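You operate a simulated robot arm through the tools that you are given. There is no shell and no other tool. Be economical: measure what you need, move in short steps, check, and stop when the job is done.

The job below is to be done with a simulated robot arm. You get a single attempt, and the scene is never put back.

TASK
Take the blue sachet and leave it on the top of the set-up table. Then take the orange lamp cap on the end of the assembly bench and put it away on the top of the island bench. Then put one of the tall steel tubes from the top of the green bench on the top of the grey side table. Do these in the order given. Set down upright: orange lamp cap.
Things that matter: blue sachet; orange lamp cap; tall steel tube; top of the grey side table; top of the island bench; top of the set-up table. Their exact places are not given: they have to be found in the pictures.

Only the result counts: the job must be done as asked and must still hold three seconds after the hand-in. Knocking over, shifting, dropping, spilling or breaking anything else fails it. Lids that push on must go on centred and level and be pressed home; caps that screw on are set level and turned clockwise until they are tight.

THE ROBOT
A 6-joint arm with a two-finger gripper on a trunk, on a base that drives. Base frame: it is fixed to the floor where the robot stands at the start and does not move with it; the origin is under the middle of the robot, x ahead of it, y to its left, z up. Readings come in m, degrees, newtons and seconds.
With the tool pointing down near the work surface it reaches from about 0.24 to 0.48 m from the robot's upright axis, wherever it stands. Its first joint turns from -115.0 to 115.0 degrees. Places, roughly: blue sachet (7x5x2 cm) [0.5, -0.2, 0.9]; orange lamp cap (5x5x6 cm) [-1.4, 3.9, 0.9]; tall steel tube [-6, 0, 1]; top of the grey side table [-2.4, 2.1, 0.7]; top of the island bench [-1.3, 0.2, 0.8]; top of the set-up table [-2.4, 1.3, 0.8]. Payload 2.1 kg.
The tool frame sits at the grasp point between the pads (the TCP): z along the fingers, y along the line on which they close. The tips reach 0.02 m beyond it. Largest opening 0.1 m; the body of the gripper starts 0.063 m behind the TCP.
Orientation is that of the tool frame in the base frame, as a unit quaternion [w, x, y, z]. With the fingers straight down and closing along the base's y, the tool's x points along the base's -x, its y along +y and its z along -z.

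THE INTERFACE
- The arm moves only by the tool drive_tool. Its argument "commands" is a list of rows, each a list of 7 numbers: the shift along the tool's x, y, z in units of 400 mm (1.0 is 400 mm), then the turn, a rotation vector about the tool's x, y, z in units of 120 degrees (1.0 is 120 degrees), then the opening, from 0 (shut) to 1 (fully open). In form: [[tx, ty, tz, rx, ry, rz, claw], ...]. A call has 1 to 20 rows; each row is the pose to reach, as a shift and turn from the pose commanded when the call began, along the tool's axes at that moment. A call with a number of a shift or a turn outside -1 to 1 is refused whole. Rows are played at 5 a second. More than 0.05 m and 8.6 degrees between two rows, or a gripper value outside its range, and nothing of the call is played. A pose out of reach is approached as far as the arm can. The call stops where the force on the tool passes 40 N (or 10 N more than at its start, if that is more) or the arm is blocked; 0.2 s more then pass. The fingers move at their own pace (about 0.153 m/s each) and stop on an object; they squeeze with about 34 N. The grip force told is the motor's: it shows also when the fingers shut on nothing. Time passes only in rows, and 0.2 s behind the last, so rows that repeat a pose let the fingers close. The reply holds the time, the measured pose of the TCP, the force on the tool along the base axes, the opening and the grip force, in the units named above and with some noise, with the torque about the TCP (base axes, N m) and any sound that the robot's microphone picked up.
- Cameras (640 x 400 px; columns grow to the right, rows downward): "scene" is now at [-0.0059, 0.0623, 1.4531]; the picture's right is [-0.77, -0.63, 0.00], its down [-0.40, 0.49, -0.77] and it looks along [0.49, -0.60, -0.64] (base axes); focal length 273 px, centre (320, 200). "wrist" rides on the gripper at [0.07, -0.019, -0.099] in the tool frame; the picture's right is [0.26, 0.97, 0.00], its down [-0.75, 0.20, -0.63] and it looks along [-0.61, 0.16, 0.78] (tool axes); focal length 230 px, centre (320, 200).
- capture(camera): a new picture of that camera. No time passes.
- raise_lower(by): slides the trunk up (or, below 0, down) by that many m; the arm and the scene camera ride with it, the base frame stays. It gives what a move gives, with no picture.
- drive_base(legs): drives the robot by 1 to 6 legs, each [ahead, turn to the left] in m and degrees, along the robot's own axes; the way and the turn of a leg run together, so that a leg with both is an arc; at most 1.5 m and 180 degrees a leg. The arm and the cameras ride along, it lands a little off, and it stops where it bumps. It gives what a move gives.
- aim_head(pan, tilt): turns the head with the scene camera to pan (to the left, within 155 degrees either way) and tilt (down, from -29 to 69), counted from straight ahead of the robot. It gives what a move gives.
- locate(camera, pixels): for up to 12 pixels [column, row] of the newest picture of that camera ("zoom" is the newest enlarged one), the place [x, y, z] in the base frame of the surface seen there, good to about 0.002 m. No time passes.
- enlarge(camera, box): a new picture of the part [left, top, right, bottom] of that camera's present view, enlarged. No time passes.
- sign_off(): hands the job in; it is judged then, once.

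Work in short steps. Measure before you move; look again where a grasp or a placing could have gone wrong, and mend it. You have 110 turns and 78 pictures in all, those below and enlarged ones among them. Open the gripper and draw the arm clear of the work before you hand the job in, unless the task says otherwise; then end with one line.

The tools are called after ">>>" by a JSON object that holds its "method" and its "body". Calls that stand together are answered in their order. drive_tool: Moves the arm, as the interface text tells. Its arguments: {"type":"object","properties":{"commands":{"type":"array"}},"required":["commands"]} The other tools are called the same way: raise_lower (by) slides the trunk up or down; drive_base (legs) drives the base; aim_head (pan, tilt) turns the head that bears the scene camera; capture (camera) takes a picture; locate (camera, pixels) gives the place of the surface under pixels of a picture; enlarge (camera, box) takes an enlarged picture of a part of a camera's view; sign_off () hands the job in.

At the start:

```text
time: 0.0
tcp_pos: [0.2091, -0.1892, 1.1127]
orientation: [0.0, 0.004, 1.0, 0.0]
force: [-0.3, 0.4, 0.2]
moment: [0.01, -0.01, -0.01]
width: 0.0998
grasp_force: 0.0
trunk travel left (down, up): [-0.65, 0.34]
robot x, y, heading: [0.002, -0.0113, -0.2]
head pan, tilt: [-50.7, 39.5]
```

scene: 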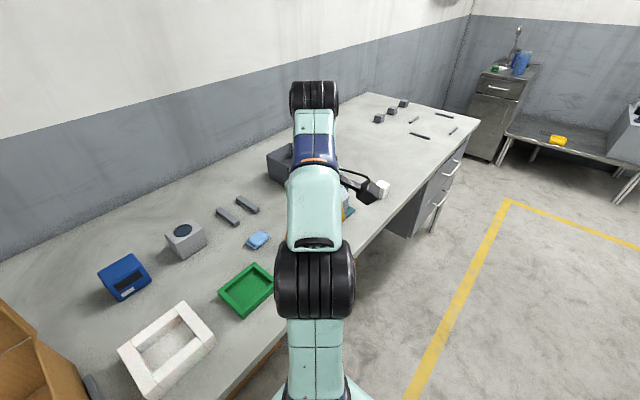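
wrist: 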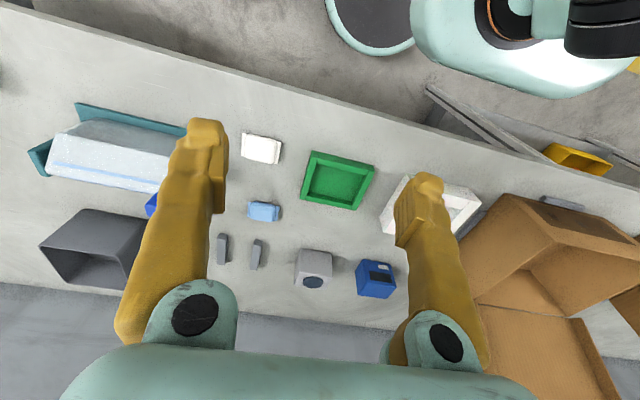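

The wrist picture shows a light blue packet at (263,211); I locate it and its surroundings, and enlarge to check it.

>>> {"method": "locate", "body": {"camera": "wrist", "pixels": [[263, 211], [249, 205], [279, 207], [278, 219], [250, 218], [261, 148], [222, 250], [320, 180], [290, 200], [152, 205], [340, 230]]}}

>>> {"method": "enlarge", "body": {"camera": "wrist", "box": [200, 120, 400, 300]}}

```text
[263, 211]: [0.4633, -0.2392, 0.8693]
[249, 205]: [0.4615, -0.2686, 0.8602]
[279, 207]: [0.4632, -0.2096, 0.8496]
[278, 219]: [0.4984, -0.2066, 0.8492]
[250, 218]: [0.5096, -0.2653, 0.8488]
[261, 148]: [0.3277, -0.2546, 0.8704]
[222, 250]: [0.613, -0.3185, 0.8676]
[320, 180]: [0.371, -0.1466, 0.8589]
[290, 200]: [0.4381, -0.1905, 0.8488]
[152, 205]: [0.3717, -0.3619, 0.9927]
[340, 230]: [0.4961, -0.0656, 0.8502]
```

```text
2.22 times, centred on (300, 210) of wrist
```

zoom: 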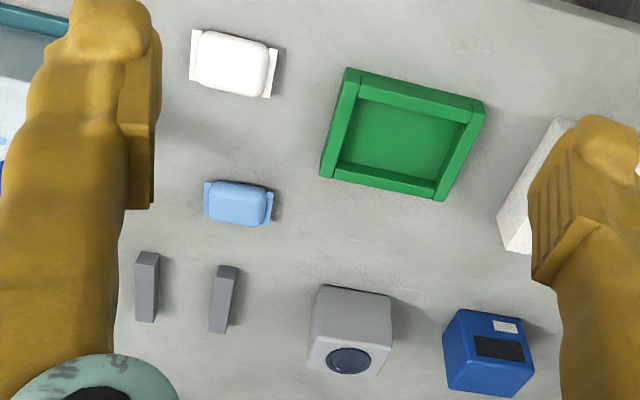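

The packet sits about 0.52 m away, slightly too far. I measure the packet's corners and the bench edge.

>>> {"method": "locate", "body": {"camera": "zoom", "pixels": [[238, 203], [206, 184], [272, 192], [269, 226], [205, 216], [216, 202], [262, 206], [240, 183], [234, 222], [300, 230], [240, 150]]}}

>>> {"method": "locate", "body": {"camera": "wrist", "pixels": [[100, 62], [250, 95], [380, 128], [330, 85], [480, 155], [360, 30]]}}

>>> {"method": "aim_head", "body": {"pan": 0, "tilt": 60}}

>>> {"method": "capture", "body": {"camera": "scene"}}

```text
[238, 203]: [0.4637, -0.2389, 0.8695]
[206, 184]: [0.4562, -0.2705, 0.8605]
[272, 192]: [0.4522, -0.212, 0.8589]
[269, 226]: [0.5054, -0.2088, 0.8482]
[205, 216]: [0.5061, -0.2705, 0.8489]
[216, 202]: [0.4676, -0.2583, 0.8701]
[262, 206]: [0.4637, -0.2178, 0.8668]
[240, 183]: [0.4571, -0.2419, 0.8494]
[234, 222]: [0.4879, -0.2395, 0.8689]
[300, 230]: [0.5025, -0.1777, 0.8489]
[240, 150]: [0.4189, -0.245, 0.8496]
```

```text
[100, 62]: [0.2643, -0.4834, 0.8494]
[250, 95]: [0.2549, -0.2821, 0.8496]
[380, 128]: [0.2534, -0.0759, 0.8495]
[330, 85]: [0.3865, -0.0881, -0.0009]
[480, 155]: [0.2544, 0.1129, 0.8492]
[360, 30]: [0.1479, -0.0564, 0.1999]
```

```text
time: 1.2
tcp_pos: [0.2082, -0.1886, 1.112]
orientation: [-0.001, 0.004, 1.0, 0.0]
force: [0.2, 0.0, -0.5]
moment: [0.01, 0.0, -0.01]
width: 0.1001
grasp_force: 0.1
trunk travel left (down, up): [-0.65, 0.34]
robot x, y, heading: [-0.0019, -0.0099, -0.2]
head pan, tilt: [0.0, 60.0]
```

```text
74 pictures are left
```

scene: 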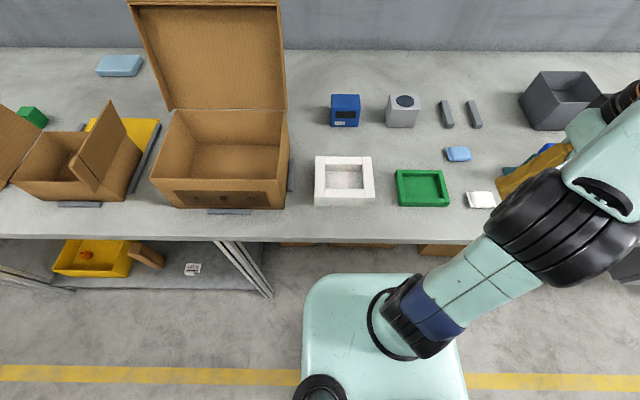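

I measure the base's outline and what lies beneath the bench edge in front.

>>> {"method": "locate", "body": {"camera": "scene", "pixels": [[370, 277], [308, 290], [435, 280], [310, 380], [295, 246], [380, 246], [440, 250], [380, 262], [320, 385], [470, 300], [560, 260], [620, 285]]}}

>>> {"method": "enlarge", "body": {"camera": "scene", "box": [260, 140, 640, 400]}}

```text
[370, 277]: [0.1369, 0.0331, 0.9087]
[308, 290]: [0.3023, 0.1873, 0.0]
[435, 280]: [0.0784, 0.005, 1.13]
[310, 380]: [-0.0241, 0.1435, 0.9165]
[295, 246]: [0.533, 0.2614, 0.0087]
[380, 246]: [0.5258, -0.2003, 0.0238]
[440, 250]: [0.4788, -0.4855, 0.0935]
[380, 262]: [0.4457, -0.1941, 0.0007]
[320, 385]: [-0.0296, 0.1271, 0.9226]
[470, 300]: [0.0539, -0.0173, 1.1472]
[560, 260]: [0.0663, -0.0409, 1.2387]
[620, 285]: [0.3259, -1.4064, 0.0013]
```

```text
1.54 times, centred on (450, 270) of scene
```

zoom: 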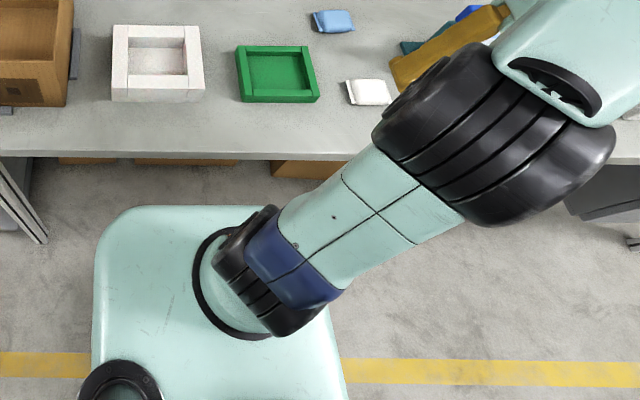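

The body has about 0.14–0.2 m radius and the bench edge is at x≈0.255. I shift the robot sideways to y≈-0.24 so the packet is ~0.45 m away, ending with the arm already facing it.

>>> {"method": "drive_base", "body": {"legs": [[0, -85], [0.23, 0], [0, 125]]}}

```text
time: 11.8
tcp_pos: [0.292, -0.247, 1.1133]
orientation: [0.001, -0.331, 0.944, 0.0]
force: [0.3, 0.8, 0.9]
moment: [0.02, 0.02, -0.01]
width: 0.1
grasp_force: 0.2
trunk travel left (down, up): [-0.65, 0.34]
robot x, y, heading: [0.017, -0.2382, 38.8]
head pan, tilt: [0.0, 60.0]
```

Pose: tool y points at 128.7°. I turn it to ~184° (closing across the packet's 5 cm side) while moving over the packet at z=1.0.

>>> {"method": "drive_tool", "body": {"commands": [[-0.0534, -0.039, 0.0393, 0, 0, -0.0654, 1], [-0.1068, -0.078, 0.0786, 0, 0, -0.1309, 1], [-0.1603, -0.117, 0.1179, 0, 0, -0.1963, 1], [-0.2137, -0.156, 0.1571, 0, 0, -0.2617, 1], [-0.2671, -0.195, 0.1964, 0, 0, -0.3271, 1], [-0.3206, -0.234, 0.2357, 0, 0, -0.3926, 1], [-0.374, -0.273, 0.275, 0, 0, -0.458, 1], [-0.374, -0.273, 0.275, 0, 0, -0.458, 1]]}}

>>> {"method": "capture", "body": {"camera": "wrist"}}

```text
time: 13.6
tcp_pos: [0.4405, -0.2358, 0.9906]
orientation: [-0.001, 0.729, -0.685, 0.0]
force: [0.2, 0.1, 0.3]
moment: [-0.02, 0.02, -0.01]
width: 0.1001
grasp_force: 0.0
out of reach, approached as far as the arm can: row 5, 6, 7, 8
trunk travel left (down, up): [-0.65, 0.34]
robot x, y, heading: [0.0198, -0.2424, 38.9]
head pan, tilt: [0.0, 60.0]
```

```text
72 pictures are left
```

wrist: 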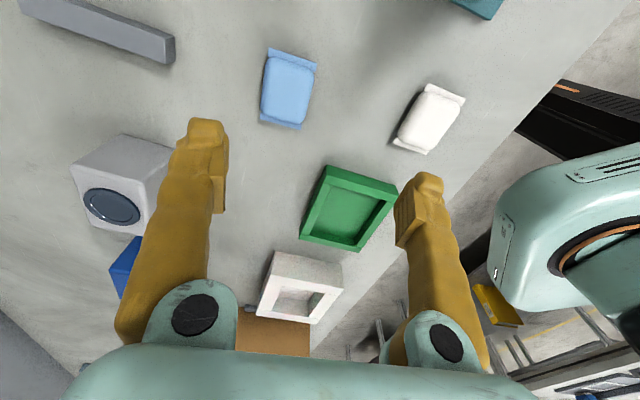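

The arm stops at x≈0.44 at this height. I measure the packet again from here.

>>> {"method": "locate", "body": {"camera": "wrist", "pixels": [[289, 88], [268, 49], [316, 65], [301, 128], [260, 120], [292, 58], [282, 120], [266, 90], [312, 92]]}}

```text
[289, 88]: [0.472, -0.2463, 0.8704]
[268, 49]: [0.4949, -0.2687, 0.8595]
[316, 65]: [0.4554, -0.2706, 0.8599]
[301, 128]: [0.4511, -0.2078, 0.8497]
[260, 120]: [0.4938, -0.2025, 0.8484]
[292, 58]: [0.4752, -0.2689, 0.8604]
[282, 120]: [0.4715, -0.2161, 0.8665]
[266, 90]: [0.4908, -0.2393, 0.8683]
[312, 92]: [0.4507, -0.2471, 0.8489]
```

Packet centre ≈(0.473,-0.239), short axis at 4°, matching the tool. I go down 0.07 m and see whether the reach grows.

>>> {"method": "drive_tool", "body": {"commands": [[0, 0, 0.0875, 0, 0, 0, 1], [0, 0, 0.175, 0, 0, 0, 1], [0, 0, 0.175, 0, 0, 0, 1]]}}

```text
time: 14.3
tcp_pos: [0.4391, -0.2378, 0.9205]
orientation: [0.0, 0.728, -0.685, 0.001]
force: [-0.7, 0.0, 0.1]
moment: [0.02, 0.01, 0.04]
width: 0.1001
grasp_force: 0.1
out of reach, approached as far as the arm can: row 1
trunk travel left (down, up): [-0.65, 0.34]
robot x, y, heading: [0.0196, -0.2386, 39.0]
head pan, tilt: [0.0, 60.0]
```

Now reachable at z=0.92; I shift 0.034 m forward to the packet's centre.

>>> {"method": "drive_tool", "body": {"commands": [[0.008, -0.085, 0, 0, 0, 0, 1], [0.008, -0.085, 0, 0, 0, 0, 1]]}}

```text
time: 14.9
tcp_pos: [0.464, -0.2371, 0.9197]
orientation: [0.0, 0.729, -0.685, 0.0]
force: [0.1, 0.2, -0.2]
moment: [-0.01, -0.03, 0.0]
width: 0.1001
grasp_force: 0.1
out of reach, approached as far as the arm can: row 1, 2
trunk travel left (down, up): [-0.65, 0.34]
robot x, y, heading: [0.0201, -0.242, 38.8]
head pan, tilt: [0.0, 60.0]
```

Good enough clearance on both sides; I lower to z≈0.873 and then shift 0.009 m forward.

>>> {"method": "drive_tool", "body": {"commands": [[0, 0, 0.06, 0, 0, 0, 1], [0, 0, 0.117, 0, 0, 0, 1], [0.004, -0.023, 0.117, 0, 0, 0, 1], [0.004, -0.023, 0.117, 0, 0, 0, 1]]}}

```text
time: 15.9
tcp_pos: [0.475, -0.2388, 0.8718]
orientation: [0.0, 0.728, -0.685, 0.0]
force: [0.1, 0.6, 0.7]
moment: [-0.02, 0.02, -0.02]
width: 0.0999
grasp_force: 0.1
trunk travel left (down, up): [-0.65, 0.34]
robot x, y, heading: [0.0171, -0.2399, 38.8]
head pan, tilt: [0.0, 60.0]
```

At the packet with tips ~3 mm above the bench; I close the fingers.

>>> {"method": "drive_tool", "body": {"commands": [[0, 0, 0.003, 0, 0, 0, 0], [0, 0, 0.003, 0, 0, 0, 0], [0, 0, 0.003, 0, 0, 0, 0], [0, 0, 0.003, 0, 0, 0, 0]]}}

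```text
time: 16.9
tcp_pos: [0.4751, -0.2391, 0.8721]
orientation: [-0.001, 0.728, -0.685, 0.0]
force: [0.6, -0.1, 1.3]
moment: [0.02, -0.04, -0.01]
width: 0.0423
grasp_force: 34.1
trunk travel left (down, up): [-0.65, 0.34]
robot x, y, heading: [0.0217, -0.2418, 39.1]
head pan, tilt: [0.0, 60.0]
```

Held at 4.2 cm width. I lift and draw the arm in.

>>> {"method": "drive_tool", "body": {"commands": [[0, 0, -0.08, 0, 0, 0, 0], [0, 0.04, -0.16, 0, 0, 0, 0], [0, 0.12, -0.24, 0, 0, 0, 0], [0, 0.2, -0.32, 0, 0, 0, 0], [0, 0.28, -0.4, 0, 0, 0, 0], [0, 0.36, -0.45, 0, 0, 0, 0], [0, 0.4, -0.5, 0, 0, 0, 0], [0, 0.4, -0.5, 0, 0, 0, 0]]}}

>>> {"method": "aim_head", "body": {"pan": 90, "tilt": 20}}

>>> {"method": "capture", "body": {"camera": "scene"}}

>>> {"method": "capture", "body": {"camera": "wrist"}}

```text
time: 18.8
tcp_pos: [0.3153, -0.249, 1.0714]
orientation: [-0.001, 0.728, -0.685, 0.0]
force: [0.1, 0.8, -0.9]
moment: [0.03, 0.03, -0.03]
width: 0.0423
grasp_force: 33.9
out of reach, approached as far as the arm can: row 1
trunk travel left (down, up): [-0.65, 0.34]
robot x, y, heading: [0.018, -0.2444, 38.7]
head pan, tilt: [0.0, 60.0]
```

```text
time: 20.4
tcp_pos: [0.3154, -0.2492, 1.0709]
orientation: [0.0, 0.728, -0.686, 0.0]
force: [-0.9, -0.2, 0.1]
moment: [-0.01, -0.02, -0.05]
width: 0.0423
grasp_force: 33.7
trunk travel left (down, up): [-0.65, 0.34]
robot x, y, heading: [0.0169, -0.2405, 38.7]
head pan, tilt: [90.0, 20.0]
```

```text
71 pictures are left
```

scene: 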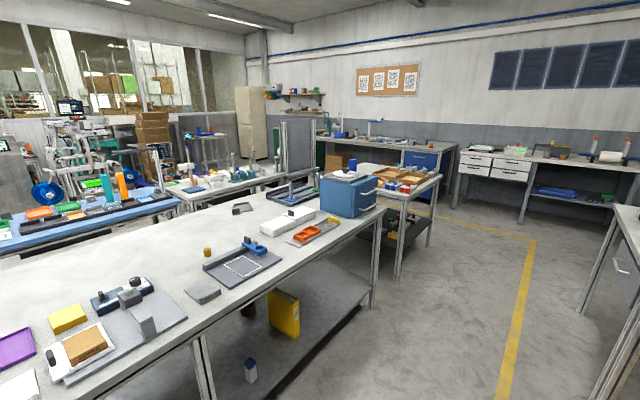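

```text
70 pictures are left
```

wrist: 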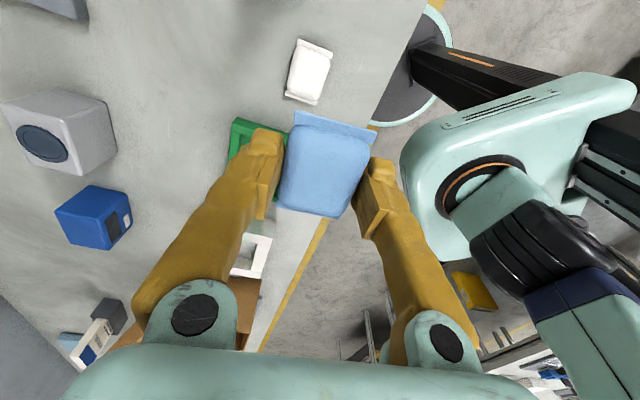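

I see the hall; I locate surfaces to map the tables: white table (230,178), bins table (400,180), island (250,240), bench behind (400,145).

>>> {"method": "locate", "body": {"camera": "scene", "pixels": [[205, 190], [262, 176], [395, 175], [340, 166], [130, 195], [300, 220], [375, 215], [40, 245], [425, 145], [205, 345], [290, 350], [345, 145]]}}

>>> {"method": "enlarge", "body": {"camera": "scene", "box": [120, 100, 460, 280]}}

```text
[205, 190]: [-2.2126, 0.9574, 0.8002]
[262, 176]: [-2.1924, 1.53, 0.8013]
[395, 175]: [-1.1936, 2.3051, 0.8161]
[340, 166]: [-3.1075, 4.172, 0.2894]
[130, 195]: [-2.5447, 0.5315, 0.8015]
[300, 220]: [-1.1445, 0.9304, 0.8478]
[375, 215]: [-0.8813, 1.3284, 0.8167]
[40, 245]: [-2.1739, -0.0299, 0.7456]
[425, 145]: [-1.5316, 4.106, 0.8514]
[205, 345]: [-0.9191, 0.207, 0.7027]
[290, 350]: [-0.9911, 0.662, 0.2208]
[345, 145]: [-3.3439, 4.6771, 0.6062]
```

```text
1.88 times, centred on (290, 190) of scene
```

zoom: 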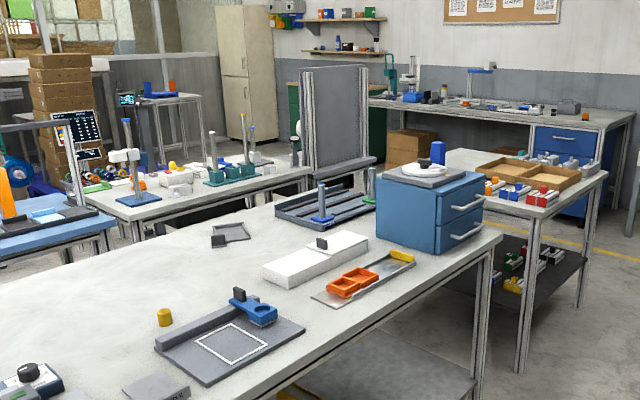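

I measure the edges of the island, the set-up table and obstacles from the zoom.

>>> {"method": "locate", "body": {"camera": "zoom", "pixels": [[135, 222], [310, 172], [200, 193], [255, 208], [500, 238], [505, 292], [372, 160], [115, 225], [606, 180], [165, 317], [60, 340], [275, 172]]}}

>>> {"method": "aim_head", "body": {"pan": 130, "tilt": 25}}

>>> {"method": "capture", "body": {"camera": "scene"}}

```text
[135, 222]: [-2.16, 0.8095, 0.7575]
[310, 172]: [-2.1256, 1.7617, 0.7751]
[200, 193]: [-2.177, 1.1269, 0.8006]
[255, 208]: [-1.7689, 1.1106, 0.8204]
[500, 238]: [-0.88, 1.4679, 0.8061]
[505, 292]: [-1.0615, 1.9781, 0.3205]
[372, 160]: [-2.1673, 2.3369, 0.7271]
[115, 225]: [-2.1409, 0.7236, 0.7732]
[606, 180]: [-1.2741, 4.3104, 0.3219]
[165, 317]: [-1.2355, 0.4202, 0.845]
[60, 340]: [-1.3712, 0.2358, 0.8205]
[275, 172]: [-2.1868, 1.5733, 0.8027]
```

```text
time: 21.5
tcp_pos: [0.3158, -0.2492, 1.0704]
orientation: [0.0, 0.728, -0.686, 0.0]
force: [0.1, -0.6, -1.1]
moment: [0.02, -0.03, -0.02]
width: 0.0422
grasp_force: 34.0
trunk travel left (down, up): [-0.65, 0.34]
robot x, y, heading: [0.0206, -0.2413, 38.7]
head pan, tilt: [130.0, 25.0]
```

```text
68 pictures are left
```

scene: 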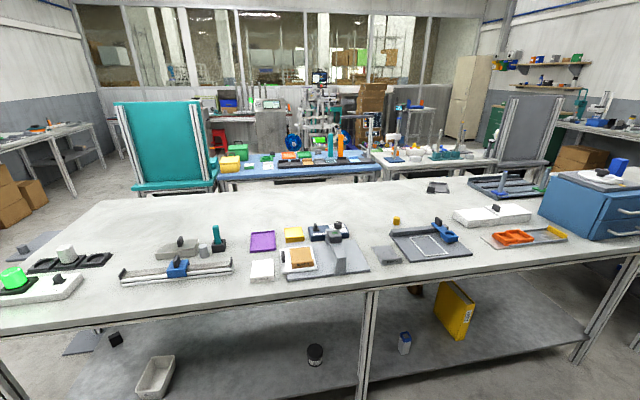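

I locate the island's outline and the tables behind it.

>>> {"method": "locate", "body": {"camera": "scene", "pixels": [[100, 202], [250, 193], [400, 183], [470, 178], [5, 265], [370, 287], [600, 255], [225, 176], [380, 170], [560, 165], [420, 180], [150, 185]]}}

>>> {"method": "enlarge", "body": {"camera": "scene", "box": [340, 90, 640, 270]}}

```text
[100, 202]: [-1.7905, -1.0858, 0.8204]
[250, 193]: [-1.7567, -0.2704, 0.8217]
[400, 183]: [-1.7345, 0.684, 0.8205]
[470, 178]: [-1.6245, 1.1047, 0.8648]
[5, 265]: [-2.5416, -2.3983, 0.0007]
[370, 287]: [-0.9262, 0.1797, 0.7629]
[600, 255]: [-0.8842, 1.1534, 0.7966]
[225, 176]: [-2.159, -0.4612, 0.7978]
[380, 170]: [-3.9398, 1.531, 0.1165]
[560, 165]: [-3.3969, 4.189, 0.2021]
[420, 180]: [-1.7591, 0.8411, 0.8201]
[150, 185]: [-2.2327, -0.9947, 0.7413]
```

```text
2.13 times, centred on (490, 180) of scene
```

zoom: 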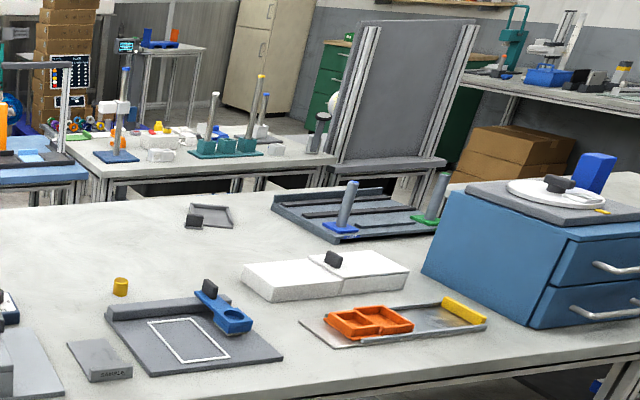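

The aisle between island (far edge x≈-1.79) and the set-up table (near edge x≈-2.13) is too narrow, so I go around. First I move to mid-aisle and drive 1.5 m along +y.

>>> {"method": "drive_base", "body": {"legs": [[0, 111], [0.36, 0], [0, -60], [1.5, 0], [0.4, 0]]}}

>>> {"method": "aim_head", "body": {"pan": 45, "tilt": 25}}

>>> {"method": "capture", "body": {"camera": "scene"}}

```text
time: 40.2
tcp_pos: [-0.0913, 2.0481, 1.0707]
orientation: [-0.001, 0.95, -0.313, 0.0]
force: [-0.5, 0.3, -0.9]
moment: [0.0, -0.03, 0.0]
width: 0.0422
grasp_force: 33.7
trunk travel left (down, up): [-0.65, 0.34]
robot x, y, heading: [-0.2887, 1.8237, 88.9]
head pan, tilt: [130.0, 25.0]
```

```text
time: 41.8
tcp_pos: [-0.0921, 2.0469, 1.0705]
orientation: [0.0, 0.95, -0.312, 0.0]
force: [-0.2, -0.6, -0.9]
moment: [-0.03, -0.01, 0.0]
width: 0.042
grasp_force: 33.8
trunk travel left (down, up): [-0.65, 0.34]
robot x, y, heading: [-0.2913, 1.8272, 89.1]
head pan, tilt: [45.0, 25.0]
```

```text
66 pictures are left
```

scene: 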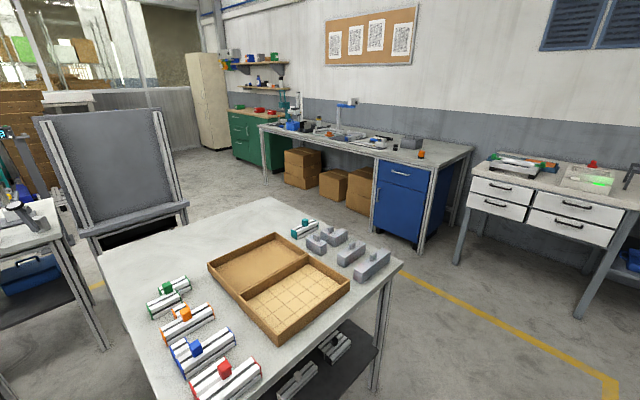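

The orange cap is at (421,155) on the assembly bench end. I locate bins table corners, the panel, the grey ledge and the passage.

>>> {"method": "locate", "body": {"camera": "scene", "pixels": [[421, 155], [140, 215], [190, 204], [110, 150], [95, 240], [270, 199], [403, 263], [105, 265], [65, 220], [230, 180], [420, 245], [262, 170]]}}

>>> {"method": "enlarge", "body": {"camera": "scene", "box": [0, 80, 300, 280]}}

```text
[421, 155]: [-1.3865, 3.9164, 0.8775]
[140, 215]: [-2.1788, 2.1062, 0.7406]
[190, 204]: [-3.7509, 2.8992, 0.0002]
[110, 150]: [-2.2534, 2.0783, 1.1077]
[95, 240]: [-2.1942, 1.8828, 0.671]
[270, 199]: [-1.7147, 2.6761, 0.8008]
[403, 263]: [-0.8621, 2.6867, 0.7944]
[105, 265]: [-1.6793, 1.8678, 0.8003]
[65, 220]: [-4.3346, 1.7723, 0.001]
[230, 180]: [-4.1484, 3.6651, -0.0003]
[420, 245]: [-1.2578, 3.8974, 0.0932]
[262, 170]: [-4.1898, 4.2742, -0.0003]
```

```text
2.00 times, centred on (150, 180) of scene
```

zoom: 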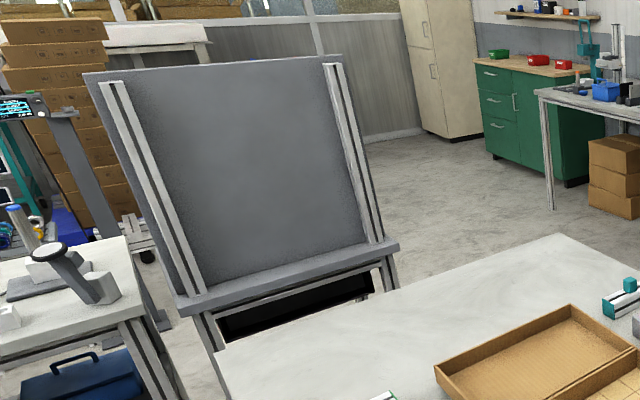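

Bins table spans x -0.86…-1.7, y 1.87…2.69; the passage at y≈3.2 is clear. I drive through it to x≈-3.2 and look back at the tables.

>>> {"method": "drive_base", "body": {"legs": [[1.4, 0], [0, 90], [1.5, 0], [1.4, 0], [0, 45]]}}

>>> {"method": "aim_head", "body": {"pan": 60, "tilt": 25}}

>>> {"method": "capture", "body": {"camera": "scene"}}

```text
time: 68.2
tcp_pos: [-3.4823, 3.3389, 1.0699]
orientation: [0.0, 0.667, 0.745, 0.0]
force: [0.0, -0.2, 0.0]
moment: [0.04, -0.02, 0.0]
width: 0.0422
grasp_force: 34.1
trunk travel left (down, up): [-0.65, 0.34]
robot x, y, heading: [-3.1847, 3.347, -138.3]
head pan, tilt: [45.0, 25.0]
```

```text
time: 69.0
tcp_pos: [-3.4828, 3.3382, 1.07]
orientation: [0.001, 0.667, 0.745, 0.0]
force: [-0.3, -0.2, -0.9]
moment: [0.01, -0.02, 0.0]
width: 0.0422
grasp_force: 34.3
trunk travel left (down, up): [-0.65, 0.34]
robot x, y, heading: [-3.1856, 3.347, -138.3]
head pan, tilt: [60.0, 25.0]
```

```text
64 pictures are left
```

scene: 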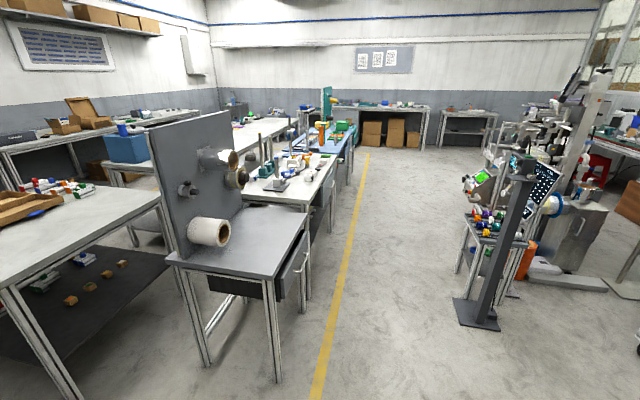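

Both tables are accessible from this side. I measure the side table and set-up table edges.

>>> {"method": "locate", "body": {"camera": "scene", "pixels": [[255, 272], [307, 206], [180, 262], [255, 235], [308, 207], [335, 158], [315, 178], [295, 190], [325, 165], [480, 318], [462, 255], [330, 330]]}}

>>> {"method": "enlarge", "body": {"camera": "scene", "box": [220, 120, 380, 220]}}

```text
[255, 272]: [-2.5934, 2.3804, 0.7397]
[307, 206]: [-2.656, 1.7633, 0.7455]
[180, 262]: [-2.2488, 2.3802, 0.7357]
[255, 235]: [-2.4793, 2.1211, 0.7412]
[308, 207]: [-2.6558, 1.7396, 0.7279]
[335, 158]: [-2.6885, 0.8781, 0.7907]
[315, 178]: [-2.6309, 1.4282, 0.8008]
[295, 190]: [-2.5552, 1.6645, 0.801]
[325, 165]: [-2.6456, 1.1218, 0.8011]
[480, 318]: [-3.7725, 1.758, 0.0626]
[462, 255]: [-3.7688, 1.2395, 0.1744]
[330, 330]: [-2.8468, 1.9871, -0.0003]
```

```text
4.00 times, centred on (300, 170) of scene
```

zoom: 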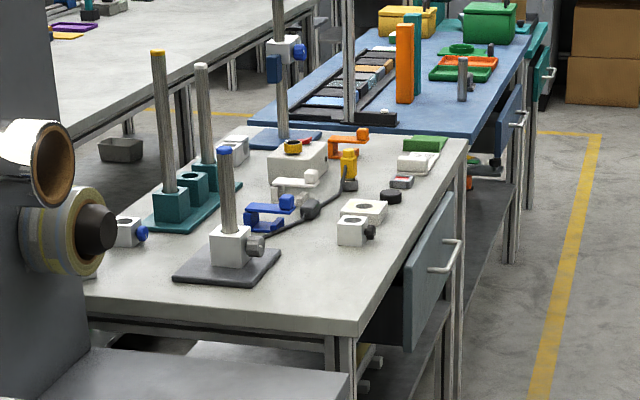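

The near end of the set-up table has free space around zoom (330,295). I measure it.

>>> {"method": "locate", "body": {"camera": "zoom", "pixels": [[330, 290], [270, 300], [275, 280], [282, 250], [360, 330], [370, 270], [350, 246], [395, 215], [180, 300], [445, 240], [440, 262]]}}

```text
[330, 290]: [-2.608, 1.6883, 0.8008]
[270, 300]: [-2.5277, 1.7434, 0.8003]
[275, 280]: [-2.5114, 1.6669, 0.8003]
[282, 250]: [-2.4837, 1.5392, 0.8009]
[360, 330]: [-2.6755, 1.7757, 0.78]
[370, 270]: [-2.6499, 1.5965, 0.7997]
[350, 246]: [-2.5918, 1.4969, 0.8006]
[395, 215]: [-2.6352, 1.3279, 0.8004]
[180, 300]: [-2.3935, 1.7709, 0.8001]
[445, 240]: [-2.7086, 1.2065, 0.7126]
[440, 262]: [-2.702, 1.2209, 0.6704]
```

I'll place it at about (-2.595,1.64). I drive to about (-3.02,1.64), ending with the arm pointing along +x.

>>> {"method": "drive_base", "body": {"legs": [[0, 53.8], [1.2, 0], [0.515, 0], [0, 125.5]]}}

>>> {"method": "aim_head", "body": {"pan": -30, "tilt": 50}}

>>> {"method": "capture", "body": {"camera": "scene"}}

```text
time: 85.3
tcp_pos: [-2.7108, 1.6303, 1.0706]
orientation: [0.0, 0.741, -0.671, 0.001]
force: [0.7, 0.0, -0.1]
moment: [0.0, 0.01, -0.01]
width: 0.0421
grasp_force: 34.2
trunk travel left (down, up): [-0.65, 0.34]
robot x, y, heading: [-3.0072, 1.6285, 40.9]
head pan, tilt: [60.0, 25.0]
```

```text
time: 87.0
tcp_pos: [-2.7103, 1.6299, 1.0693]
orientation: [0.0, 0.741, -0.671, 0.0]
force: [-0.1, 0.3, -0.5]
moment: [-0.01, 0.01, 0.0]
width: 0.0423
grasp_force: 34.2
trunk travel left (down, up): [-0.65, 0.34]
robot x, y, heading: [-3.0066, 1.6278, 41.4]
head pan, tilt: [-30.0, 50.0]
```

```text
62 pictures are left
```

scene: 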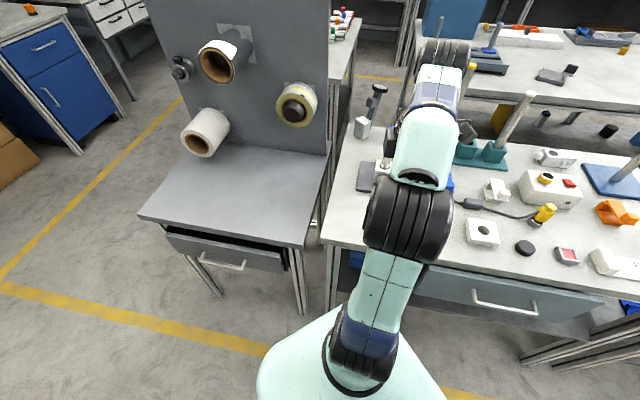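

Path clear. I move over the spot (-2.595,1.64) at z≈0.95, then down to z≈0.84.

>>> {"method": "drive_tool", "body": {"commands": [[0.001, -0.072, 0.075, 0, 0, 0, 0], [0.002, -0.144, 0.15, 0, 0, 0, 0], [0.003, -0.216, 0.225, 0, 0, 0, 0], [0.0035, -0.288, 0.3, 0, 0, 0, 0], [0.0035, -0.288, 0.4, 0, 0, 0, 0], [0.0035, -0.288, 0.5, 0, 0, 0, 0], [0.0035, -0.288, 0.57, 0, 0, 0, 0], [0.0035, -0.288, 0.57, 0, 0, 0, 0]]}}

>>> {"method": "capture", "body": {"camera": "wrist"}}

```text
time: 88.8
tcp_pos: [-2.596, 1.6413, 0.8415]
orientation: [-0.001, 0.741, -0.671, -0.001]
force: [-1.3, 0.1, -0.5]
moment: [-0.02, 0.01, -0.02]
width: 0.0423
grasp_force: 33.8
trunk travel left (down, up): [-0.65, 0.34]
robot x, y, heading: [-3.0085, 1.6254, 41.1]
head pan, tilt: [-30.0, 50.0]
```

```text
61 pictures are left
```

wrist: 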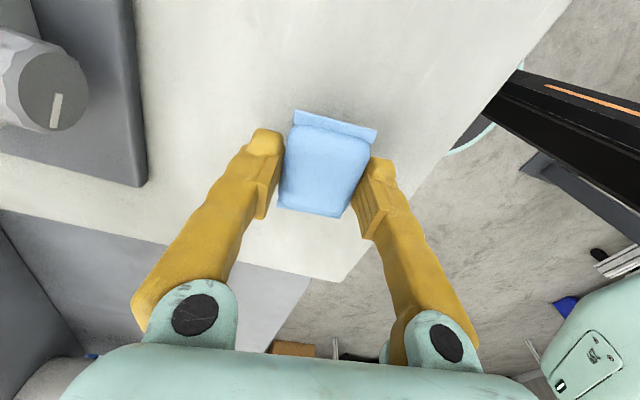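

The spot is clear. I lower to the table (z≈0.824), and open to about 7 cm, then rise.

>>> {"method": "drive_tool", "body": {"commands": [[0, 0, 0.025, 0, 0, 0, 0], [0, 0, 0.043, 0, 0, 0, 0], [0, 0, 0.043, 0, 0, 0, 0], [0, 0, 0.043, 0, 0, 0, 0.7], [0, 0, 0.043, 0, 0, 0, 0.7], [0, 0, -0.05, 0, 0, 0, 0.7], [0, 0, -0.15, 0, 0, 0, 0.7], [0, 0, -0.25, 0, 0, 0, 0.7], [0, 0.1, -0.32, 0, 0, 0, 0.7], [0, 0.2, -0.4, 0, 0, 0, 0.7], [0, 0.28, -0.48, 0, 0, 0, 0.7], [0, 0.28, -0.57, 0, 0, 0, 0.7]]}}

>>> {"method": "capture", "body": {"camera": "scene"}}

```text
refused: row 10 steps farther than a row can; nothing moved
```

```text
60 pictures are left
```

scene: 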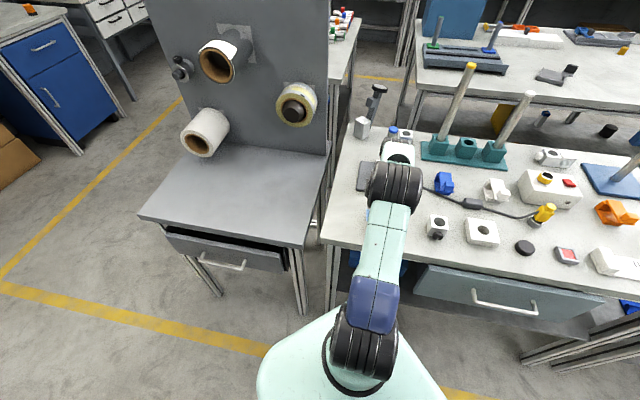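

One row was too long; I resend with shorter steps.

>>> {"method": "drive_tool", "body": {"commands": [[0, 0, 0.025, 0, 0, 0, 0], [0, 0, 0.043, 0, 0, 0, 0], [0, 0, 0.043, 0, 0, 0, 0], [0, 0, 0.043, 0, 0, 0, 0.7], [0, 0, 0.043, 0, 0, 0, 0.7], [0, 0, -0.05, 0, 0, 0, 0.7], [0, 0, -0.15, 0, 0, 0, 0.7], [0, 0, -0.25, 0, 0, 0, 0.7], [0, 0.08, -0.32, 0, 0, 0, 0.7], [0, 0.16, -0.39, 0, 0, 0, 0.7], [0, 0.24, -0.46, 0, 0, 0, 0.7], [0, 0.28, -0.56, 0, 0, 0, 0.7]]}}

>>> {"method": "capture", "body": {"camera": "scene"}}

```text
time: 91.4
tcp_pos: [-2.709, 1.6269, 1.0663]
orientation: [0.001, 0.741, -0.671, 0.0]
force: [-0.2, -0.1, 0.0]
moment: [-0.01, 0.01, 0.0]
width: 0.0701
grasp_force: 0.2
trunk travel left (down, up): [-0.65, 0.34]
robot x, y, heading: [-3.009, 1.6257, 41.1]
head pan, tilt: [-30.0, 50.0]
```

```text
59 pictures are left
```

scene: 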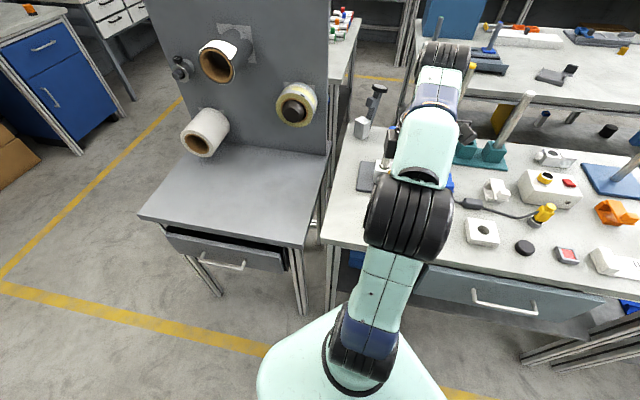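

The arm hides the packet in the scene view; I check with the wrist camera.

>>> {"method": "capture", "body": {"camera": "wrist"}}

```text
58 pictures are left
```

wrist: 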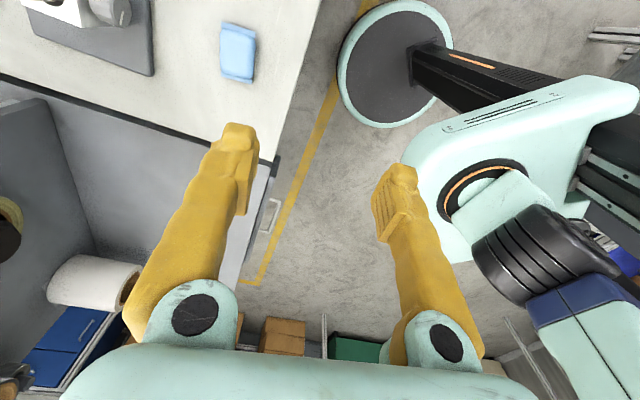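

The packet lies on the set-up table at (237,52). Now I drive back to the passage near the orange cap, and look at the bench end.

>>> {"method": "drive_base", "body": {"legs": [[0, 52], [1.45, 0], [0.2, 0], [0, -92], [1.5, 0], [0.2, 0]]}}

>>> {"method": "aim_head", "body": {"pan": 90, "tilt": 40}}

>>> {"method": "capture", "body": {"camera": "scene"}}

```text
time: 114.0
tcp_pos: [-1.2166, 3.0457, 1.0661]
orientation: [0.0, -0.459, 0.888, 0.0]
force: [0.3, 0.5, 0.4]
moment: [-0.02, 0.04, 0.01]
width: 0.0698
grasp_force: 0.1
trunk travel left (down, up): [-0.65, 0.34]
robot x, y, heading: [-1.4459, 3.2403, -0.2]
head pan, tilt: [-30.0, 50.0]
```

```text
time: 116.0
tcp_pos: [-1.2169, 3.0458, 1.0658]
orientation: [0.0, -0.459, 0.888, 0.0]
force: [0.1, -0.2, -0.6]
moment: [0.0, 0.0, 0.0]
width: 0.0699
grasp_force: 0.1
trunk travel left (down, up): [-0.65, 0.34]
robot x, y, heading: [-1.4424, 3.2453, -0.1]
head pan, tilt: [90.0, 40.0]
```

```text
57 pictures are left
```

scene: 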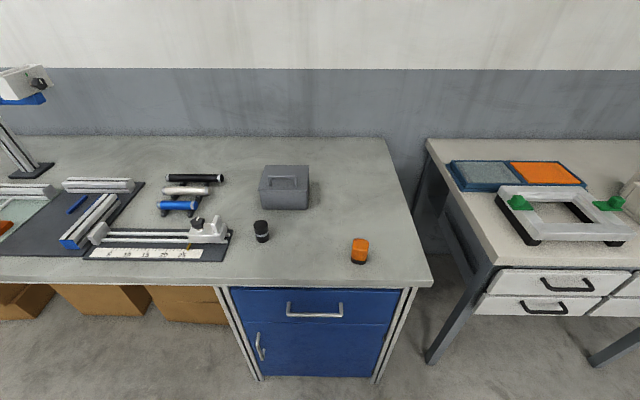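

I see the cap at (360,251). I zoom in and measure it plus the bench edge.

>>> {"method": "enlarge", "body": {"camera": "scene", "box": [320, 220, 400, 270]}}

>>> {"method": "locate", "body": {"camera": "scene", "pixels": [[360, 242], [360, 255], [352, 255], [367, 255], [330, 250], [330, 283], [432, 283], [262, 231], [315, 318], [330, 345]]}}

```text
8.00 times, centred on (360, 245) of scene
```

zoom: 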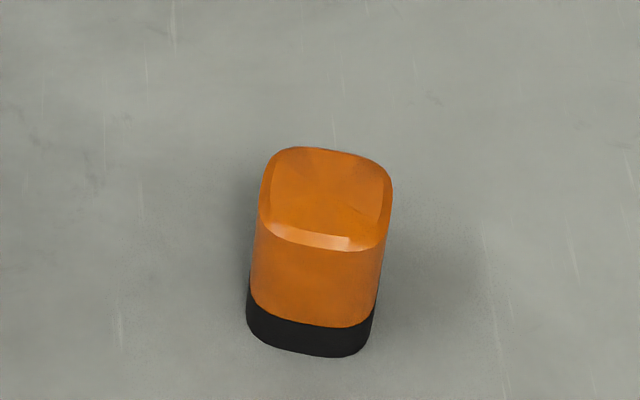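

```text
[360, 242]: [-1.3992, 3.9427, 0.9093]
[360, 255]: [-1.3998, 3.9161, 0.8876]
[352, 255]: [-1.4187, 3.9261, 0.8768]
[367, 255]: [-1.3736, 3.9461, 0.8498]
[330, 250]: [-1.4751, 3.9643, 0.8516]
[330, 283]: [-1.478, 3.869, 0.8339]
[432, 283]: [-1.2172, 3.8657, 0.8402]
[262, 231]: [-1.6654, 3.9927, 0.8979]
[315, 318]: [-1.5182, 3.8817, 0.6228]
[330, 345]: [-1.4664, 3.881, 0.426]
```

The cap stands upright with its dark base down, slightly turned. I measure the top's corners.

>>> {"method": "locate", "body": {"camera": "zoom", "pixels": [[290, 155], [380, 170], [270, 215], [378, 240], [325, 200], [256, 260], [320, 280], [375, 270], [258, 330], [362, 340], [300, 240], [345, 245]]}}

```text
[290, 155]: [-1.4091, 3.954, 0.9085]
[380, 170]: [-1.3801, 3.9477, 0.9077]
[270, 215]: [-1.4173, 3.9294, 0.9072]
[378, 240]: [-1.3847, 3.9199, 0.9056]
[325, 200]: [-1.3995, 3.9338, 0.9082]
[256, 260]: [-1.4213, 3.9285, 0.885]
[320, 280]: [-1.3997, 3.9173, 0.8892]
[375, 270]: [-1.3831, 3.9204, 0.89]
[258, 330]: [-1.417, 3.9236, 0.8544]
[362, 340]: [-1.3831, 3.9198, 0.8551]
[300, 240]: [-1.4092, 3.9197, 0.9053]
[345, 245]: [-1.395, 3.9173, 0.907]
```

Cap centre ≈(-1.399,3.937), top 0.909, turned about -13°; bench edge y≈3.865. I drive to about (-1.40,3.55) with the arm facing +y.

>>> {"method": "drive_base", "body": {"legs": [[0, 82], [0.3, 0], [0, 49]]}}

>>> {"method": "capture", "body": {"camera": "wrist"}}

```text
time: 123.8
tcp_pos: [-1.4154, 3.8441, 1.0657]
orientation: [0.0, 0.998, 0.063, 0.0]
force: [0.5, 1.3, -0.1]
moment: [0.02, -0.01, 0.01]
width: 0.07
grasp_force: 0.0
trunk travel left (down, up): [-0.65, 0.34]
robot x, y, heading: [-1.4104, 3.5426, 132.6]
head pan, tilt: [90.0, 40.0]
```

```text
55 pictures are left
```

wrist: 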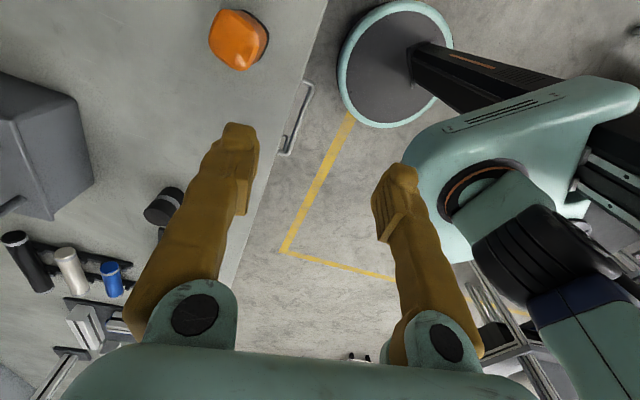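

I measure the cap's top corners from this closer view.

>>> {"method": "enlarge", "body": {"camera": "wrist", "box": [190, 0, 290, 80]}}

```text
5.00 times, centred on (240, 40) of wrist
```

zoom: 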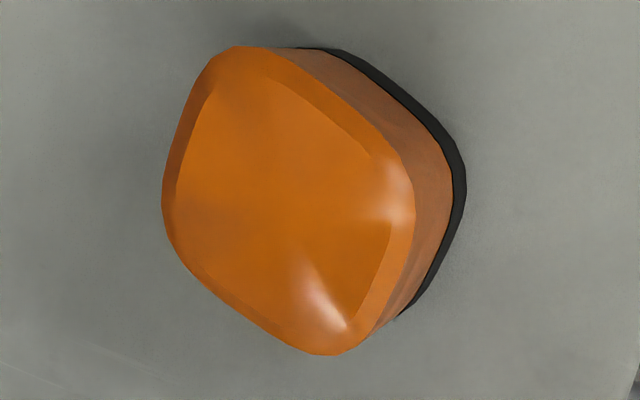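

>>> {"method": "locate", "body": {"camera": "zoom", "pixels": [[235, 60], [400, 195], [330, 340], [175, 220], [320, 125], [375, 270], [240, 290], [190, 140], [285, 205]]}}

```text
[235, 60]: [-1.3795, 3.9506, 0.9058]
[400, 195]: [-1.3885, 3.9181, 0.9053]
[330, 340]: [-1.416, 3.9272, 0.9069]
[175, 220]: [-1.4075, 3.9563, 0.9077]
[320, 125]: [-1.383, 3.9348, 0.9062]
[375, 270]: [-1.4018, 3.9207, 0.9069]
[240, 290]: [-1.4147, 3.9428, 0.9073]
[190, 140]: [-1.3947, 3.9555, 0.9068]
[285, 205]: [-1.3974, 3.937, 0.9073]
```

Faces at -16°/74°, centre (-1.398,3.938). I move above it, turning -23°, opened fully.

>>> {"method": "drive_tool", "body": {"commands": [[0.0182, -0.0569, 0.0725, 0, 0, 0.048, 1], [0.0364, -0.1138, 0.145, 0, 0, 0.096, 1], [0.0546, -0.1708, 0.2175, 0, 0, 0.144, 1], [0.0728, -0.2277, 0.29, 0, 0, 0.192, 1], [0.0728, -0.2277, 0.29, 0, 0, 0.192, 1]]}}

```text
time: 125.0
tcp_pos: [-1.3998, 3.9388, 0.9496]
orientation: [0.0, 0.99, -0.138, 0.0]
force: [0.2, 1.2, -0.3]
moment: [0.03, -0.01, 0.03]
width: 0.1
grasp_force: 0.2
trunk travel left (down, up): [-0.65, 0.34]
robot x, y, heading: [-1.4041, 3.5416, 132.6]
head pan, tilt: [90.0, 40.0]
```

Aligned. I lower to z≈0.885 and close.

>>> {"method": "drive_tool", "body": {"commands": [[0.005, 0, 0.08, 0, 0, 0, 1], [0.005, 0, 0.1625, 0, 0, 0, 1], [0.005, 0, 0.1625, 0, 0, 0, 1], [0.005, 0, 0.1625, 0, 0, 0, 0], [0.005, 0, 0.1625, 0, 0, 0, 0], [0.005, 0, 0.1625, 0, 0, 0, 0]]}}

```text
time: 126.4
tcp_pos: [-1.3962, 3.9368, 0.8856]
orientation: [-0.001, 0.991, -0.136, 0.0]
force: [0.3, -0.1, -0.4]
moment: [-0.01, 0.02, 0.0]
width: 0.0475
grasp_force: 33.8
trunk travel left (down, up): [-0.65, 0.34]
robot x, y, heading: [-1.405, 3.5444, 132.8]
head pan, tilt: [90.0, 40.0]
```

Held at 4.75 cm. I lift and draw in.

>>> {"method": "drive_tool", "body": {"commands": [[0, 0, -0.1, 0, 0, 0, 0], [0, 0, -0.2, 0, 0, 0, 0], [0.0175, 0.06, -0.28, 0, 0, 0, 0], [0.035, 0.12, -0.36, 0, 0, 0, 0], [0.0525, 0.18, -0.44, 0, 0, 0, 0], [0.07, 0.24, -0.47, 0, 0, 0, 0], [0.07, 0.24, -0.47, 0, 0, 0, 0]]}}

>>> {"method": "capture", "body": {"camera": "wrist"}}

```text
time: 128.0
tcp_pos: [-1.396, 3.8367, 1.0712]
orientation: [0.001, 0.991, -0.137, 0.0]
force: [-0.3, -0.3, -1.5]
moment: [0.0, 0.01, 0.01]
width: 0.0472
grasp_force: 34.5
trunk travel left (down, up): [-0.65, 0.34]
robot x, y, heading: [-1.4042, 3.5444, 132.8]
head pan, tilt: [90.0, 40.0]
```

```text
53 pictures are left
```

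wrist: 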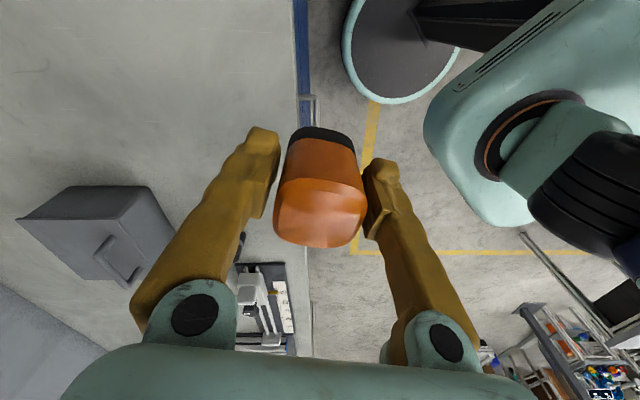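

Cap held upright. I drive around to the island's east aisle at about (-0.33,0.5).

>>> {"method": "drive_base", "body": {"legs": [[0, -150], [1.15, 0], [0, -73], [1.5, 0], [1.2, 0]]}}

>>> {"method": "aim_head", "body": {"pan": -90, "tilt": 40}}

>>> {"method": "capture", "body": {"camera": "scene"}}

```text
time: 155.9
tcp_pos: [-0.6417, 0.2786, 1.0718]
orientation: [0.0, 0.506, 0.862, 0.0]
force: [0.6, 0.4, -1.9]
moment: [0.0, 0.0, 0.02]
width: 0.0472
grasp_force: 34.1
trunk travel left (down, up): [-0.65, 0.34]
robot x, y, heading: [-0.4246, 0.4778, -92.3]
head pan, tilt: [90.0, 40.0]
```

```text
time: 158.6
tcp_pos: [-0.6409, 0.2803, 1.0712]
orientation: [0.0, 0.506, 0.862, 0.0]
force: [-0.5, 0.9, -0.2]
moment: [-0.01, 0.0, 0.0]
width: 0.0472
grasp_force: 34.0
trunk travel left (down, up): [-0.65, 0.34]
robot x, y, heading: [-0.4292, 0.4772, -92.6]
head pan, tilt: [-90.0, 40.0]
```

```text
52 pictures are left
```

scene: 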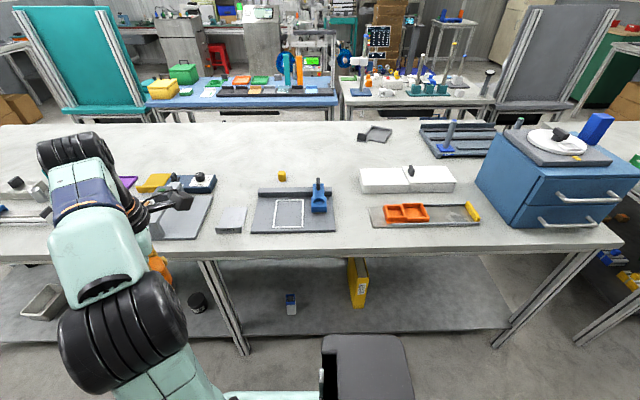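

Free spots near the edge, e.g. around (352,222). I measure these.

>>> {"method": "locate", "body": {"camera": "scene", "pixels": [[352, 215], [352, 230], [335, 232], [370, 220], [372, 207], [335, 195], [352, 246], [300, 240], [230, 240], [350, 200], [360, 192]]}}

```text
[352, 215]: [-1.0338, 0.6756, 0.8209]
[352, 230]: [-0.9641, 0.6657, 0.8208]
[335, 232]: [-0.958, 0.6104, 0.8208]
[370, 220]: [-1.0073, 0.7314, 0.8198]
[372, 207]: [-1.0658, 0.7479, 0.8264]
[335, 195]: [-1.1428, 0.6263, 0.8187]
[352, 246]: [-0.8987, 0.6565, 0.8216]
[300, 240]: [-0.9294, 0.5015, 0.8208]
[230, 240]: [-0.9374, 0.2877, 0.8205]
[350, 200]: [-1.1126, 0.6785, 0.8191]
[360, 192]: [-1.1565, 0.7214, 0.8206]
```

Gap between plate (y≈0.62) and tray (y≈0.735): I'll set the cap at about (-0.99,0.677). I reposition to (-0.59,0.675) with the arm pointing to -x.

>>> {"method": "drive_base", "body": {"legs": [[0, 42], [-0.256, 0], [0, -85]]}}

>>> {"method": "aim_head", "body": {"pan": -35, "tilt": 55}}

>>> {"method": "capture", "body": {"camera": "scene"}}

>>> {"method": "capture", "body": {"camera": "wrist"}}

```text
time: 166.0
tcp_pos: [-0.8803, 0.6862, 1.0718]
orientation: [0.0, 0.797, 0.604, 0.0]
force: [0.1, 0.3, 0.2]
moment: [-0.01, -0.02, 0.04]
width: 0.0469
grasp_force: 34.3
trunk travel left (down, up): [-0.65, 0.34]
robot x, y, heading: [-0.5864, 0.6738, -136.9]
head pan, tilt: [-90.0, 40.0]
```

```text
time: 167.3
tcp_pos: [-0.8784, 0.6871, 1.0709]
orientation: [0.0, 0.797, 0.604, 0.0]
force: [0.6, -0.5, -1.1]
moment: [-0.03, 0.02, -0.02]
width: 0.0469
grasp_force: 34.1
trunk travel left (down, up): [-0.65, 0.34]
robot x, y, heading: [-0.585, 0.6723, -137.4]
head pan, tilt: [-35.0, 55.0]
```

```text
51 pictures are left
```

scene: 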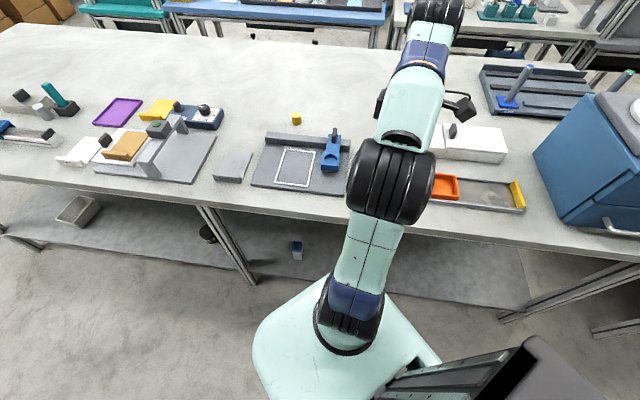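

```text
50 pictures are left
```

wrist: 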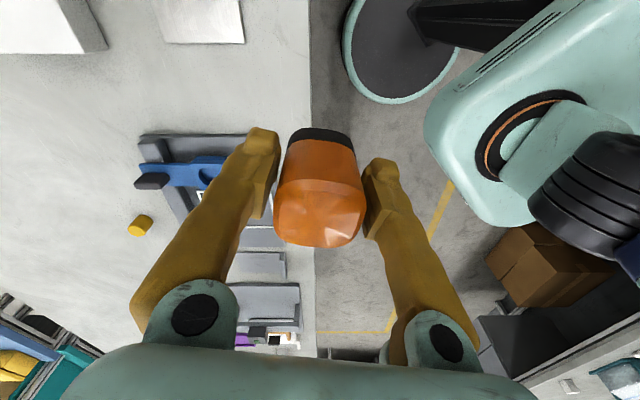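

I verify the neighbours' edges from the wrist view: tray edge near (205,44) and plate near (150,135).

>>> {"method": "locate", "body": {"camera": "wrist", "pixels": [[170, 44], [240, 44], [200, 130], [145, 140], [235, 130], [220, 90], [150, 90]]}}

```text
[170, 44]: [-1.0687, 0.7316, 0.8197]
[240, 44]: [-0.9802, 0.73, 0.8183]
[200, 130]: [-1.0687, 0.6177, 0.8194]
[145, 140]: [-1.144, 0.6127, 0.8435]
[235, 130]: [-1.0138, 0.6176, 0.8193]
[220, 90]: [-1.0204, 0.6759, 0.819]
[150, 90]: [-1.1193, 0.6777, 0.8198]
```

Clear. I go to (-0.985,0.676) and down to z≈0.875.

>>> {"method": "drive_tool", "body": {"commands": [[-0.0327, -0.0827, 0.03, 0, 0, 0, 0], [-0.0653, -0.1653, 0.08, 0, 0, 0, 0], [-0.098, -0.248, 0.15, 0, 0, 0, 0], [-0.098, -0.248, 0.25, 0, 0, 0, 0], [-0.098, -0.248, 0.35, 0, 0, 0, 0], [-0.098, -0.248, 0.44, 0, 0, 0, 0], [-0.098, -0.248, 0.49, 0, 0, 0, 0], [-0.098, -0.248, 0.49, 0, 0, 0, 0]]}}

>>> {"method": "capture", "body": {"camera": "wrist"}}

```text
time: 169.1
tcp_pos: [-0.9865, 0.6766, 0.8757]
orientation: [0.0, 0.797, 0.604, 0.0]
force: [-0.5, 0.3, -0.9]
moment: [0.01, 0.0, 0.0]
width: 0.0472
grasp_force: 34.1
trunk travel left (down, up): [-0.65, 0.34]
robot x, y, heading: [-0.5845, 0.6706, -137.2]
head pan, tilt: [-35.0, 55.0]
```

```text
49 pictures are left
```

wrist: 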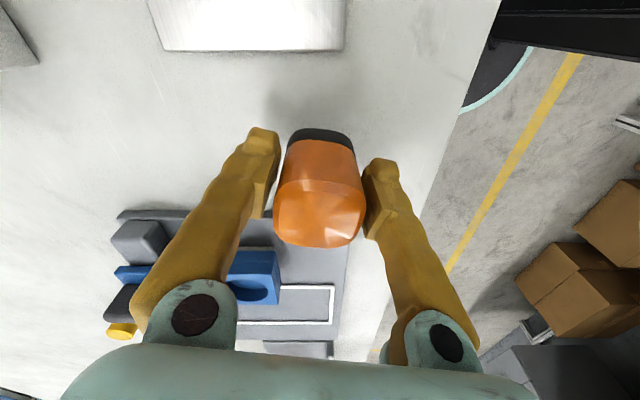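

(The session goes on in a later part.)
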